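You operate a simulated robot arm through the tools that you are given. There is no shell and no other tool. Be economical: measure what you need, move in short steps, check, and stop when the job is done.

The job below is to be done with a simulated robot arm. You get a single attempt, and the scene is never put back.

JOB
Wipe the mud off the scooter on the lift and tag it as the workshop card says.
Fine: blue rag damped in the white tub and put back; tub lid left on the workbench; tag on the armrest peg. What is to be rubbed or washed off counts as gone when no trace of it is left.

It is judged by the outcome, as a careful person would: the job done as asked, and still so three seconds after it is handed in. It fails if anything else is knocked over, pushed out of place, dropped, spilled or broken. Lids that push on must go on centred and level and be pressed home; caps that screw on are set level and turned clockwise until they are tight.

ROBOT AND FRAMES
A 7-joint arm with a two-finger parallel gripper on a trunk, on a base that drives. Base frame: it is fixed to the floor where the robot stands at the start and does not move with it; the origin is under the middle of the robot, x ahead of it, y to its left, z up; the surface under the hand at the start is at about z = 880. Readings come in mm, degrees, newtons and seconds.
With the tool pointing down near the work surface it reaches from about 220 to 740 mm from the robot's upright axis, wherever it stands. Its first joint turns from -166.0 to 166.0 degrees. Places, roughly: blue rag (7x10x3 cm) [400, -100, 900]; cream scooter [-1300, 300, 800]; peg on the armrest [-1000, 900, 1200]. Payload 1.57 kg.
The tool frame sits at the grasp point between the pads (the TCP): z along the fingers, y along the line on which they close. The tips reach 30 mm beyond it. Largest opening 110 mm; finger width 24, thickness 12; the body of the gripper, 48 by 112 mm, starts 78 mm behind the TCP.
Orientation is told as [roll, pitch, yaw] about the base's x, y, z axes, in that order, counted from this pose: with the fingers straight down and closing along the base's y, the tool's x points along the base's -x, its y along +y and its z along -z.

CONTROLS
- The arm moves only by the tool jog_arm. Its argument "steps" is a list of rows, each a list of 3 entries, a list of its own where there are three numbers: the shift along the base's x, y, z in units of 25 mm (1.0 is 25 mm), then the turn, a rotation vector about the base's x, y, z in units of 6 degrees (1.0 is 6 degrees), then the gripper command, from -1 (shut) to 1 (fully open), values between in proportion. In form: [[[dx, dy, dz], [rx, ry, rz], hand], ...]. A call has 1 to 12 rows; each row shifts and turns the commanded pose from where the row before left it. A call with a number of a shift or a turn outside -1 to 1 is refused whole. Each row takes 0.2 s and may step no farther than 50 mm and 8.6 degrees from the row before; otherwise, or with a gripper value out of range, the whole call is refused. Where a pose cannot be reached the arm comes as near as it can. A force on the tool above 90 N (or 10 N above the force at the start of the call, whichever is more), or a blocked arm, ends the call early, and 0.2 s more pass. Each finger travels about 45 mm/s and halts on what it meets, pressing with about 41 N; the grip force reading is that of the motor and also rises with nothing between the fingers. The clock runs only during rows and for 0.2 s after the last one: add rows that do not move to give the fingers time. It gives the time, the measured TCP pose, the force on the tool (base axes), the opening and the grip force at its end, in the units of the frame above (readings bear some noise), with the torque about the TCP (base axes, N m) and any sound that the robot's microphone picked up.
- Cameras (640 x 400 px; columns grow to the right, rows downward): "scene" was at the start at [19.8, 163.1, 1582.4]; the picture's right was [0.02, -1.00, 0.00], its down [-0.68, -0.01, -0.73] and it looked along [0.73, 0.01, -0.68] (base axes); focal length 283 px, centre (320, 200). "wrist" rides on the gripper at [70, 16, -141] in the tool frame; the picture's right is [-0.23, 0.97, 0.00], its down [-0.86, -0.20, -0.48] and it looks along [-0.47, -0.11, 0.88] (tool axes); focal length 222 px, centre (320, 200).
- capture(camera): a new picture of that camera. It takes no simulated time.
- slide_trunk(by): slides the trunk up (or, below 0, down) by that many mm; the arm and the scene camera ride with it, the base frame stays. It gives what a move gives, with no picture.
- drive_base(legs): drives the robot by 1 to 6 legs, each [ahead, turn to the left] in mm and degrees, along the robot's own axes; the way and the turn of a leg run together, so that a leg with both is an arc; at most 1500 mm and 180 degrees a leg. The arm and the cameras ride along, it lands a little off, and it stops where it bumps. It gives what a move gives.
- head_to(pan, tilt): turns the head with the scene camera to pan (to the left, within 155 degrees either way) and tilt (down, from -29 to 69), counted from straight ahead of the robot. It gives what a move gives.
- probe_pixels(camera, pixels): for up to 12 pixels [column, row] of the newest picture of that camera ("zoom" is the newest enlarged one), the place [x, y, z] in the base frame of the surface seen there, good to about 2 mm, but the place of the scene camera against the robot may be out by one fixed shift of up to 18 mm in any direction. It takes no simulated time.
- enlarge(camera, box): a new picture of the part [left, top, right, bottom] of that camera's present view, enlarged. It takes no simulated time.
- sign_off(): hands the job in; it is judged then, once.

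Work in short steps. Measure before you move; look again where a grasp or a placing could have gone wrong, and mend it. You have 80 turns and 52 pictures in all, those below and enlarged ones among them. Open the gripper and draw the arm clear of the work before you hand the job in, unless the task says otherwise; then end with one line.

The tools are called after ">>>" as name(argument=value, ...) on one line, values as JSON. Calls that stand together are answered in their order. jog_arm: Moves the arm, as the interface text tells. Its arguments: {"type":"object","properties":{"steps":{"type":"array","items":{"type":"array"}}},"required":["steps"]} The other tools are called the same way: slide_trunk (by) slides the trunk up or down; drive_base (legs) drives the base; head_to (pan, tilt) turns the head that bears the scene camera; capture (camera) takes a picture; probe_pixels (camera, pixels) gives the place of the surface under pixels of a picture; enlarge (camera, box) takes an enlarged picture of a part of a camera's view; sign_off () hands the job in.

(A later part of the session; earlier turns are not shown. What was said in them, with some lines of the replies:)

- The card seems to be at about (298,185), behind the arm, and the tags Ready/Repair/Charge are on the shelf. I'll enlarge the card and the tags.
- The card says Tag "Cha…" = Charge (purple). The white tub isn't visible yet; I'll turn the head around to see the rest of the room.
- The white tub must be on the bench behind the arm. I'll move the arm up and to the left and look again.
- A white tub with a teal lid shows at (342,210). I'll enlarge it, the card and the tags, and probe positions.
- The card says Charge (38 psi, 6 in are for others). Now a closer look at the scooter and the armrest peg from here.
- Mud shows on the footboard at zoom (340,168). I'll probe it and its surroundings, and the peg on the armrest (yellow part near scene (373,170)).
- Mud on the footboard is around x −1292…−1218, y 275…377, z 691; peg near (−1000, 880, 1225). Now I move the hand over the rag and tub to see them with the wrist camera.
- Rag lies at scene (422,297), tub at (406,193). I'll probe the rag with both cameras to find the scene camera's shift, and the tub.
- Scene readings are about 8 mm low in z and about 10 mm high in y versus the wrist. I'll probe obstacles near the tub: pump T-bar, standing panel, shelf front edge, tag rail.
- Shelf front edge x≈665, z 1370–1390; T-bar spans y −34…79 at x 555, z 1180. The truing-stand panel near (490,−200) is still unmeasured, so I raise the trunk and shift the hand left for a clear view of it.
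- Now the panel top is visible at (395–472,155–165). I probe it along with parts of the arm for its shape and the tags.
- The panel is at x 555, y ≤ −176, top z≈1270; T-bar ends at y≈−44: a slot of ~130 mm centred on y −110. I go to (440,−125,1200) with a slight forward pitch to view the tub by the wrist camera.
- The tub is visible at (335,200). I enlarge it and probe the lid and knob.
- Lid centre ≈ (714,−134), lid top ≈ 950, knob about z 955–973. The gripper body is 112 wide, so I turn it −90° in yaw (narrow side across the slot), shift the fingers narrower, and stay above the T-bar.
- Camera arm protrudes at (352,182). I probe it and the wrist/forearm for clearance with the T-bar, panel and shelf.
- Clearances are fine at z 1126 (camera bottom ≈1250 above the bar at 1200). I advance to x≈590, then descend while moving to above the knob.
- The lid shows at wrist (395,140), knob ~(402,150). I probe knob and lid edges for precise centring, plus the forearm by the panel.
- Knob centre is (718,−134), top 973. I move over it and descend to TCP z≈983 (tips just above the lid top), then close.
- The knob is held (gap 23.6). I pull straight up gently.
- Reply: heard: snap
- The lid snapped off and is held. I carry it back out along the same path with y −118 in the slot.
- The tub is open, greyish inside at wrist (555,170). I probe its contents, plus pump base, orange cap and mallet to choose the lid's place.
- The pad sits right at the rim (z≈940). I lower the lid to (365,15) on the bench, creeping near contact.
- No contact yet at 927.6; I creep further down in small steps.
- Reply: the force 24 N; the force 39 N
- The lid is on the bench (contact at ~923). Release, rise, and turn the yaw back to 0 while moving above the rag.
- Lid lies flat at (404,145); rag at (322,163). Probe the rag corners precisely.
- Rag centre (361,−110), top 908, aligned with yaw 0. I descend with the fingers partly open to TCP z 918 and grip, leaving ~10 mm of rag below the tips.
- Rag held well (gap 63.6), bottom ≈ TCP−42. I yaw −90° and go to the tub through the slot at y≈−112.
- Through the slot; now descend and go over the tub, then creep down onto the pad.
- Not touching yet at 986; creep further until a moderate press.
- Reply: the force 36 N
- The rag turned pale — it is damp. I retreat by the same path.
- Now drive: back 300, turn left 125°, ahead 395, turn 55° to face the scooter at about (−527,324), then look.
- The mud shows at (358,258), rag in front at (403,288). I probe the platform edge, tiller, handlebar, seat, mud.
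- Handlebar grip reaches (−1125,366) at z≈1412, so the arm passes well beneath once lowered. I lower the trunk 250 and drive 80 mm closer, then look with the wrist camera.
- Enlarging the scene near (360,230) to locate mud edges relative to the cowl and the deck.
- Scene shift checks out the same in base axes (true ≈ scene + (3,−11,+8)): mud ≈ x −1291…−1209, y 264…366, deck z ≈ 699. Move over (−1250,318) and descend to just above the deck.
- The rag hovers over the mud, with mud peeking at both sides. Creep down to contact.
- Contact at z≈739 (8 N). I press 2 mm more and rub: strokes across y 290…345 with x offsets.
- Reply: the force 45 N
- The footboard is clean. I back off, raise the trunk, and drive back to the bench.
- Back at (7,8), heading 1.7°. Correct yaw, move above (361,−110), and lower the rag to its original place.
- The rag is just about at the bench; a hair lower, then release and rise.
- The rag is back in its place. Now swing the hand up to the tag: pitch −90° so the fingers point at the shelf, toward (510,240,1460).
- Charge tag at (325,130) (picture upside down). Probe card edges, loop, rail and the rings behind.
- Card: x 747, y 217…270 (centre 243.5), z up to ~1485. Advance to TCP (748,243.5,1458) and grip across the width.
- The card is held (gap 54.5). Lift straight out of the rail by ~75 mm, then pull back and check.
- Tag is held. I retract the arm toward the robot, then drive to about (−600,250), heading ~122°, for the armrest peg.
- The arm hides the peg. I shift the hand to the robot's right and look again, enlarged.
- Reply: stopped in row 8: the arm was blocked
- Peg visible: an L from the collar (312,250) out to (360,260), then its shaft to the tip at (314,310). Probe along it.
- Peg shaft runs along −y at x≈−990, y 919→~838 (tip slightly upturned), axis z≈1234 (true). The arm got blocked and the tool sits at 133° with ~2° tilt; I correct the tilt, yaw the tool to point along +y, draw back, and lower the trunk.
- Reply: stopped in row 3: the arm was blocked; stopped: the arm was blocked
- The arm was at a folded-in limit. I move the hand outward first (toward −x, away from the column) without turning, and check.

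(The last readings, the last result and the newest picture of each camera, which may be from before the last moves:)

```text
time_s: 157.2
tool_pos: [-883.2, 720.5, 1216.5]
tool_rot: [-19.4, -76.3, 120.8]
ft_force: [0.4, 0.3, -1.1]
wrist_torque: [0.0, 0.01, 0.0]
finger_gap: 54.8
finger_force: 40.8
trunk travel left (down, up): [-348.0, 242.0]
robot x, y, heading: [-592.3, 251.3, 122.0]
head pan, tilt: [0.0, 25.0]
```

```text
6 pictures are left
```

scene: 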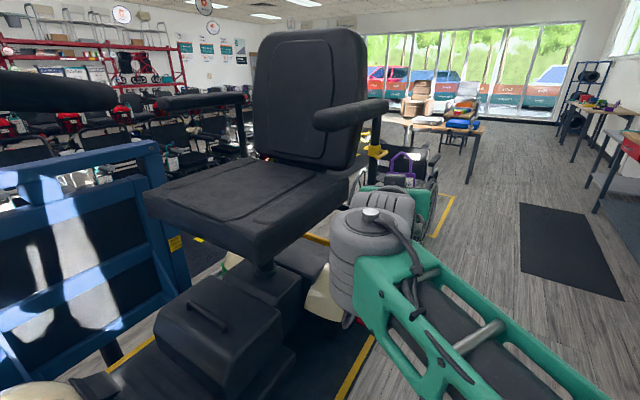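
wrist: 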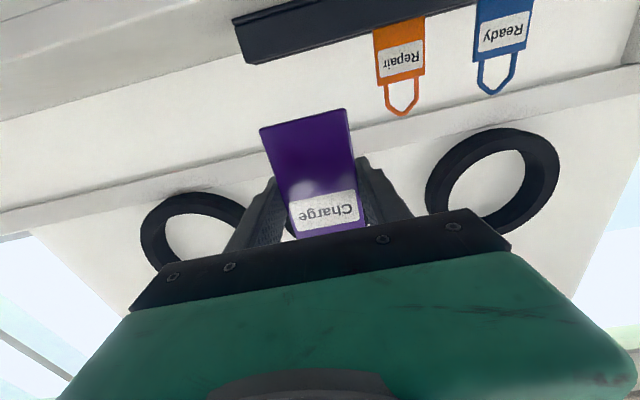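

The tag is upright and the arm moves freely again. I correct the orientation (tool to +y, level) while edging outward to x≈−943.

>>> jog_arm(steps=[[[-0.6, 0, 0], [0.52, 0.24, -0.49], -1], [[-0.6, 0, 0], [0.52, 0.24, -0.49], -1], [[-0.6, 0, -0.3], [0.52, 0.24, -0.49], -1], [[-0.6, 0, -0.3], [0.53, 0.24, -0.49], -1], [[0, 0, 0], [0, 0, 0], -1]])

```text
time_s: 158.4
tool_pos: [-945.5, 720.4, 1202.3]
tool_rot: [-122.0, -89.8, -148.5]
ft_force: [0.3, 0.0, -0.5]
wrist_torque: [0.03, 0.0, -0.01]
finger_gap: 54.6
finger_force: 41.4
trunk travel left (down, up): [-348.0, 242.0]
robot x, y, heading: [-595.6, 250.8, 122.0]
head pan, tilt: [0.0, 25.0]
```

Tool points at 89.5°, level. Move to x −990, y 790, z 1194 (loop still short of the peg tip) and check alignment via the scene camera.

>>> jog_arm(steps=[[[-0.9, 0, -0.33], [0, 0, 0.08], -1], [[-0.88, 0.4, 0], [0, 0, 0], -1], [[0, 1, 0], [0, 0, 0], -1], [[0, 1, 0], [0, 0, 0], -1], [[0, 0.4, 0], [0, 0, 0], -1], [[0, 0, 0], [0, 0, 0], -1]])

>>> enlarge(camera="scene", box=[330, 110, 430, 172])

```text
time_s: 159.8
tool_pos: [-989.6, 791.1, 1190.6]
tool_rot: [-84.6, -89.9, 174.8]
ft_force: [-0.8, -0.3, -0.7]
wrist_torque: [-0.01, -0.03, 0.0]
finger_gap: 54.6
finger_force: 40.9
trunk travel left (down, up): [-348.0, 242.0]
robot x, y, heading: [-590.1, 251.1, 122.0]
head pan, tilt: [0.0, 25.0]
```

```text
6.40 times, centred on (380, 141) of scene
```

zoom: 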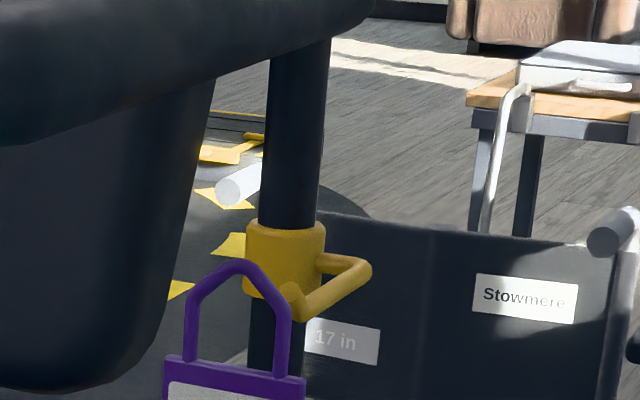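

Loop is in front of the peg. Probe loop sides/top, card top and peg tip for relative alignment.

>>> probe_pixels(camera="zoom", pixels=[[192, 320], [284, 320], [237, 265], [200, 292], [282, 290], [175, 362], [300, 380], [235, 368], [293, 292], [303, 308], [335, 292], [360, 272]])

```text
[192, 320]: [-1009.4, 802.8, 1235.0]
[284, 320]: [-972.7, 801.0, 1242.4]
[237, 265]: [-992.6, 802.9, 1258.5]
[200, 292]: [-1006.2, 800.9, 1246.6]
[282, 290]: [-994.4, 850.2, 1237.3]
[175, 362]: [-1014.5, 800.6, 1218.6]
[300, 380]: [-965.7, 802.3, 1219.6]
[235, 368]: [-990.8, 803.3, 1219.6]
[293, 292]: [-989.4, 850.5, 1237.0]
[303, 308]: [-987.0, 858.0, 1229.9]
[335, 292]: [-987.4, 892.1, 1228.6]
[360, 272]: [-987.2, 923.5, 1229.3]
```

Well aligned: hole (scene) x −1005…−976, z 1220…1253; peg tip at x −991, z ~1236. I push forward 76 mm along +y so the loop passes the upturned tip.

>>> jog_arm(steps=[[[0, 0.6, 0], [0, 0, 0], -1], [[0, 0.6, 0], [0, 0, 0], -1], [[0, 0.6, 0], [0, 0, 0], -1], [[0, 0.6, 0], [0, 0, 0], -1], [[0, 0.64, 0], [0, 0, 0], -1], [[0, 0, 0], [0, 0, 0], -1]])

>>> enlarge(camera="scene", box=[330, 110, 430, 172])

```text
time_s: 161.2
tool_pos: [-987.9, 867.5, 1190.6]
tool_rot: [-72.6, -90.0, 162.8]
ft_force: [1.4, 0.8, 0.2]
wrist_torque: [0.01, 0.0, -0.02]
finger_gap: 54.6
finger_force: 41.4
trunk travel left (down, up): [-348.0, 242.0]
robot x, y, heading: [-593.8, 249.9, 122.1]
head pan, tilt: [0.0, 25.0]
```

```text
6.40 times, centred on (380, 141) of scene
```

zoom: 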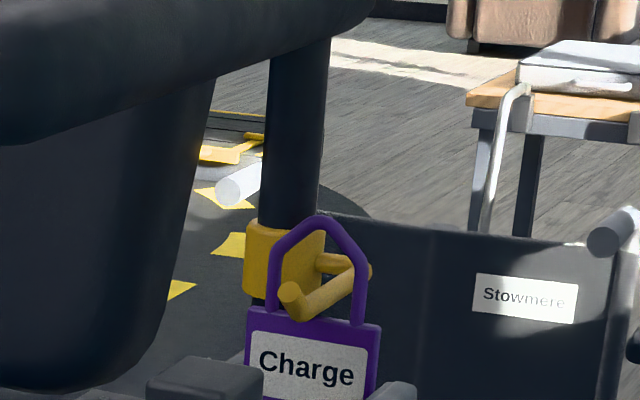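

The peg is through the loop, no contact force. Lower 20 mm in small steps so the loop comes to rest on the shaft.

>>> jog_arm(steps=[[[0, 0, -0.3], [0, 0, 0], -1], [[0, 0, -0.3], [0, 0, 0], -1], [[0, 0, -0.16], [0, 0, 0], -1], [[0, 0, 0], [0, 0, 0], -1]])

```text
time_s: 162.2
tool_pos: [-989.6, 865.7, 1171.9]
tool_rot: [-81.0, -89.9, 171.3]
ft_force: [-0.6, -0.6, 0.9]
wrist_torque: [-0.02, 0.01, -0.01]
finger_gap: 54.6
finger_force: 41.2
trunk travel left (down, up): [-348.0, 242.0]
robot x, y, heading: [-595.8, 248.4, 121.9]
head pan, tilt: [0.0, 25.0]
```

Almost resting; a little lower until a light touch.

>>> jog_arm(steps=[[[0, 0, -0.1], [0, 0, 0], -1], [[0, 0, -0.06], [0, 0, 0], -1], [[0, 0, 0], [0, 0, 0], -1]])

>>> enlarge(camera="scene", box=[330, 110, 430, 172])

```text
time_s: 163.0
tool_pos: [-988.8, 868.2, 1167.5]
tool_rot: [-84.4, -89.9, 174.6]
ft_force: [0.0, 0.1, 0.3]
wrist_torque: [0.02, 0.02, 0.03]
finger_gap: 54.6
finger_force: 40.8
trunk travel left (down, up): [-348.0, 242.0]
robot x, y, heading: [-591.7, 249.6, 122.2]
head pan, tilt: [0.0, 25.0]
```

```text
6.40 times, centred on (380, 141) of scene
```

zoom: 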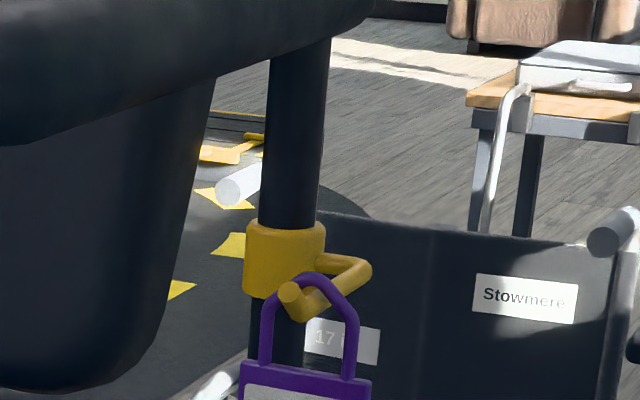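

The loop apex is at the shaft's top. I lower in 2 mm steps until a small upward force appears.

>>> jog_arm(steps=[[[0, 0, -0.06], [0, 0, 0], -1], [[0, 0, 0], [0, 0, 0], -1]])

>>> jog_arm(steps=[[[0, 0, -0.06], [0, 0, 0], -1], [[0, 0, 0], [0, 0, 0], -1]])

```text
time_s: 163.6
tool_pos: [-988.4, 867.5, 1167.1]
tool_rot: [-84.1, -89.9, 174.4]
ft_force: [-0.1, -0.5, 0.1]
wrist_torque: [0.0, 0.03, -0.01]
finger_gap: 54.4
finger_force: 40.7
trunk travel left (down, up): [-348.0, 242.0]
robot x, y, heading: [-592.7, 247.3, 122.2]
head pan, tilt: [0.0, 25.0]
```

```text
time_s: 164.2
tool_pos: [-989.6, 867.0, 1164.4]
tool_rot: [-94.5, -89.9, -175.3]
ft_force: [0.3, -1.2, 0.6]
wrist_torque: [-0.01, 0.06, 0.0]
finger_gap: 54.5
finger_force: 41.6
trunk travel left (down, up): [-348.0, 242.0]
robot x, y, heading: [-590.8, 252.3, 122.1]
head pan, tilt: [0.0, 25.0]
```

Nearly there (torque just starting). One more millimetre or two, then open slowly and let the tag hang, before drawing straight back.

>>> jog_arm(steps=[[[0, 0, -0.05], [0, 0, 0], -1], [[0, 0, 0], [0, 0, 0], -1]])

>>> jog_arm(steps=[[[0, 0, 0], [0, 0, 0], 0.15], [[0, 0, 0], [0, 0, 0], 0.3], [[0, 0, 0], [0, 0, 0], 0.4], [[0, 0, 0], [0, 0, 0], 0.4], [[0, 0, 0], [0, 0, 0], 0.4]])

>>> enlarge(camera="scene", box=[330, 110, 430, 172])

```text
time_s: 164.8
tool_pos: [-988.8, 869.0, 1164.7]
tool_rot: [-147.1, -89.9, -122.7]
ft_force: [1.5, -0.9, 2.9]
wrist_torque: [0.06, 0.07, 0.02]
finger_gap: 54.7
finger_force: 41.0
trunk travel left (down, up): [-348.0, 242.0]
robot x, y, heading: [-593.6, 248.7, 122.0]
head pan, tilt: [0.0, 25.0]
```

```text
time_s: 166.0
tool_pos: [-988.6, 867.3, 1165.4]
tool_rot: [-81.9, -89.9, 172.1]
ft_force: [0.1, 1.2, -0.8]
wrist_torque: [0.02, 0.0, 0.01]
finger_gap: 77.2
finger_force: 0.1
trunk travel left (down, up): [-348.0, 242.0]
robot x, y, heading: [-593.4, 251.1, 121.8]
head pan, tilt: [0.0, 25.0]
```

```text
6.40 times, centred on (380, 141) of scene
```

zoom: 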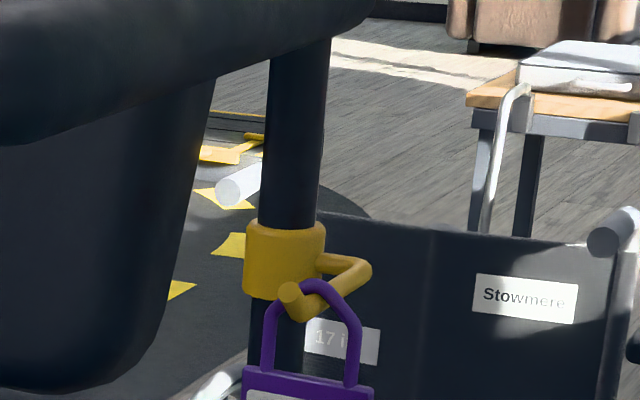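

The tag hangs on the peg. Draw straight back along −y, then sideways clear, and take a last look.

>>> jog_arm(steps=[[[0, -0.5, 0], [0, 0, 0], 0.4], [[0, -0.7, 0], [0, 0, 0], 0.4], [[0, -1, 0], [0, 0, 0], 0.4], [[0, -1, 0], [0, 0, 0], 0.4], [[0, -1, 0], [0, 0, 0], 0.4], [[0, -1, 0], [0, 0, 0], 0.4], [[0.8, -0.5, 0], [0, 0, 0], 0.4], [[0.8, 0, 0], [0, 0, 0], 0.4], [[0.8, 0, 0], [0, 0, 0], 0.4]])

>>> drive_base(legs=[[-150, 0]])

>>> capture(camera="scene")

```text
time_s: 168.0
tool_pos: [-927.6, 725.2, 1164.6]
tool_rot: [-66.9, -89.9, 157.2]
ft_force: [-0.3, -0.1, 0.3]
wrist_torque: [0.01, -0.02, -0.02]
finger_gap: 76.9
finger_force: 0.1
trunk travel left (down, up): [-348.0, 242.0]
robot x, y, heading: [-596.1, 253.1, 122.2]
head pan, tilt: [0.0, 25.0]
```

```text
time_s: 169.3
tool_pos: [-848.8, 596.9, 1164.5]
tool_rot: [-79.4, -89.8, 169.7]
ft_force: [-0.8, 0.5, -0.3]
wrist_torque: [-0.05, -0.01, 0.01]
finger_gap: 77.2
finger_force: 0.0
trunk travel left (down, up): [-348.0, 242.0]
robot x, y, heading: [-513.0, 123.0, 122.2]
head pan, tilt: [0.0, 25.0]
```

```text
1 pictures are left
```

scene: 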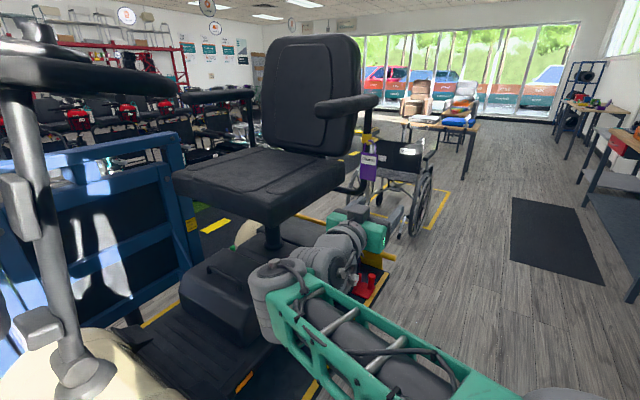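

The purple tag hangs at (368,163). I use the last picture on deck and tag together.

>>> enlarge(camera="scene", box=[100, 130, 400, 400])

```text
1.48 times, centred on (250, 265) of scene
```

zoom: 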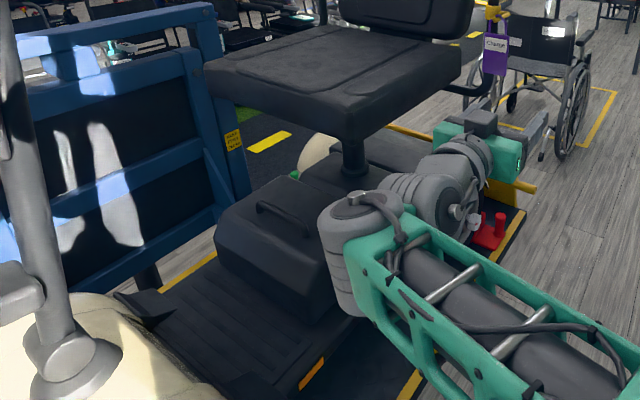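

Deck is clean, the Charge tag hangs on the peg, and the arm is open and clear; I hand the job in.

>>> sign_off()

```text
The job is handed in.
```

The mud is off the scooter's footboard, the "Charge" tag hangs on the armrest peg, the damped blue rag is back in its place, and the tub lid is on the workbench.
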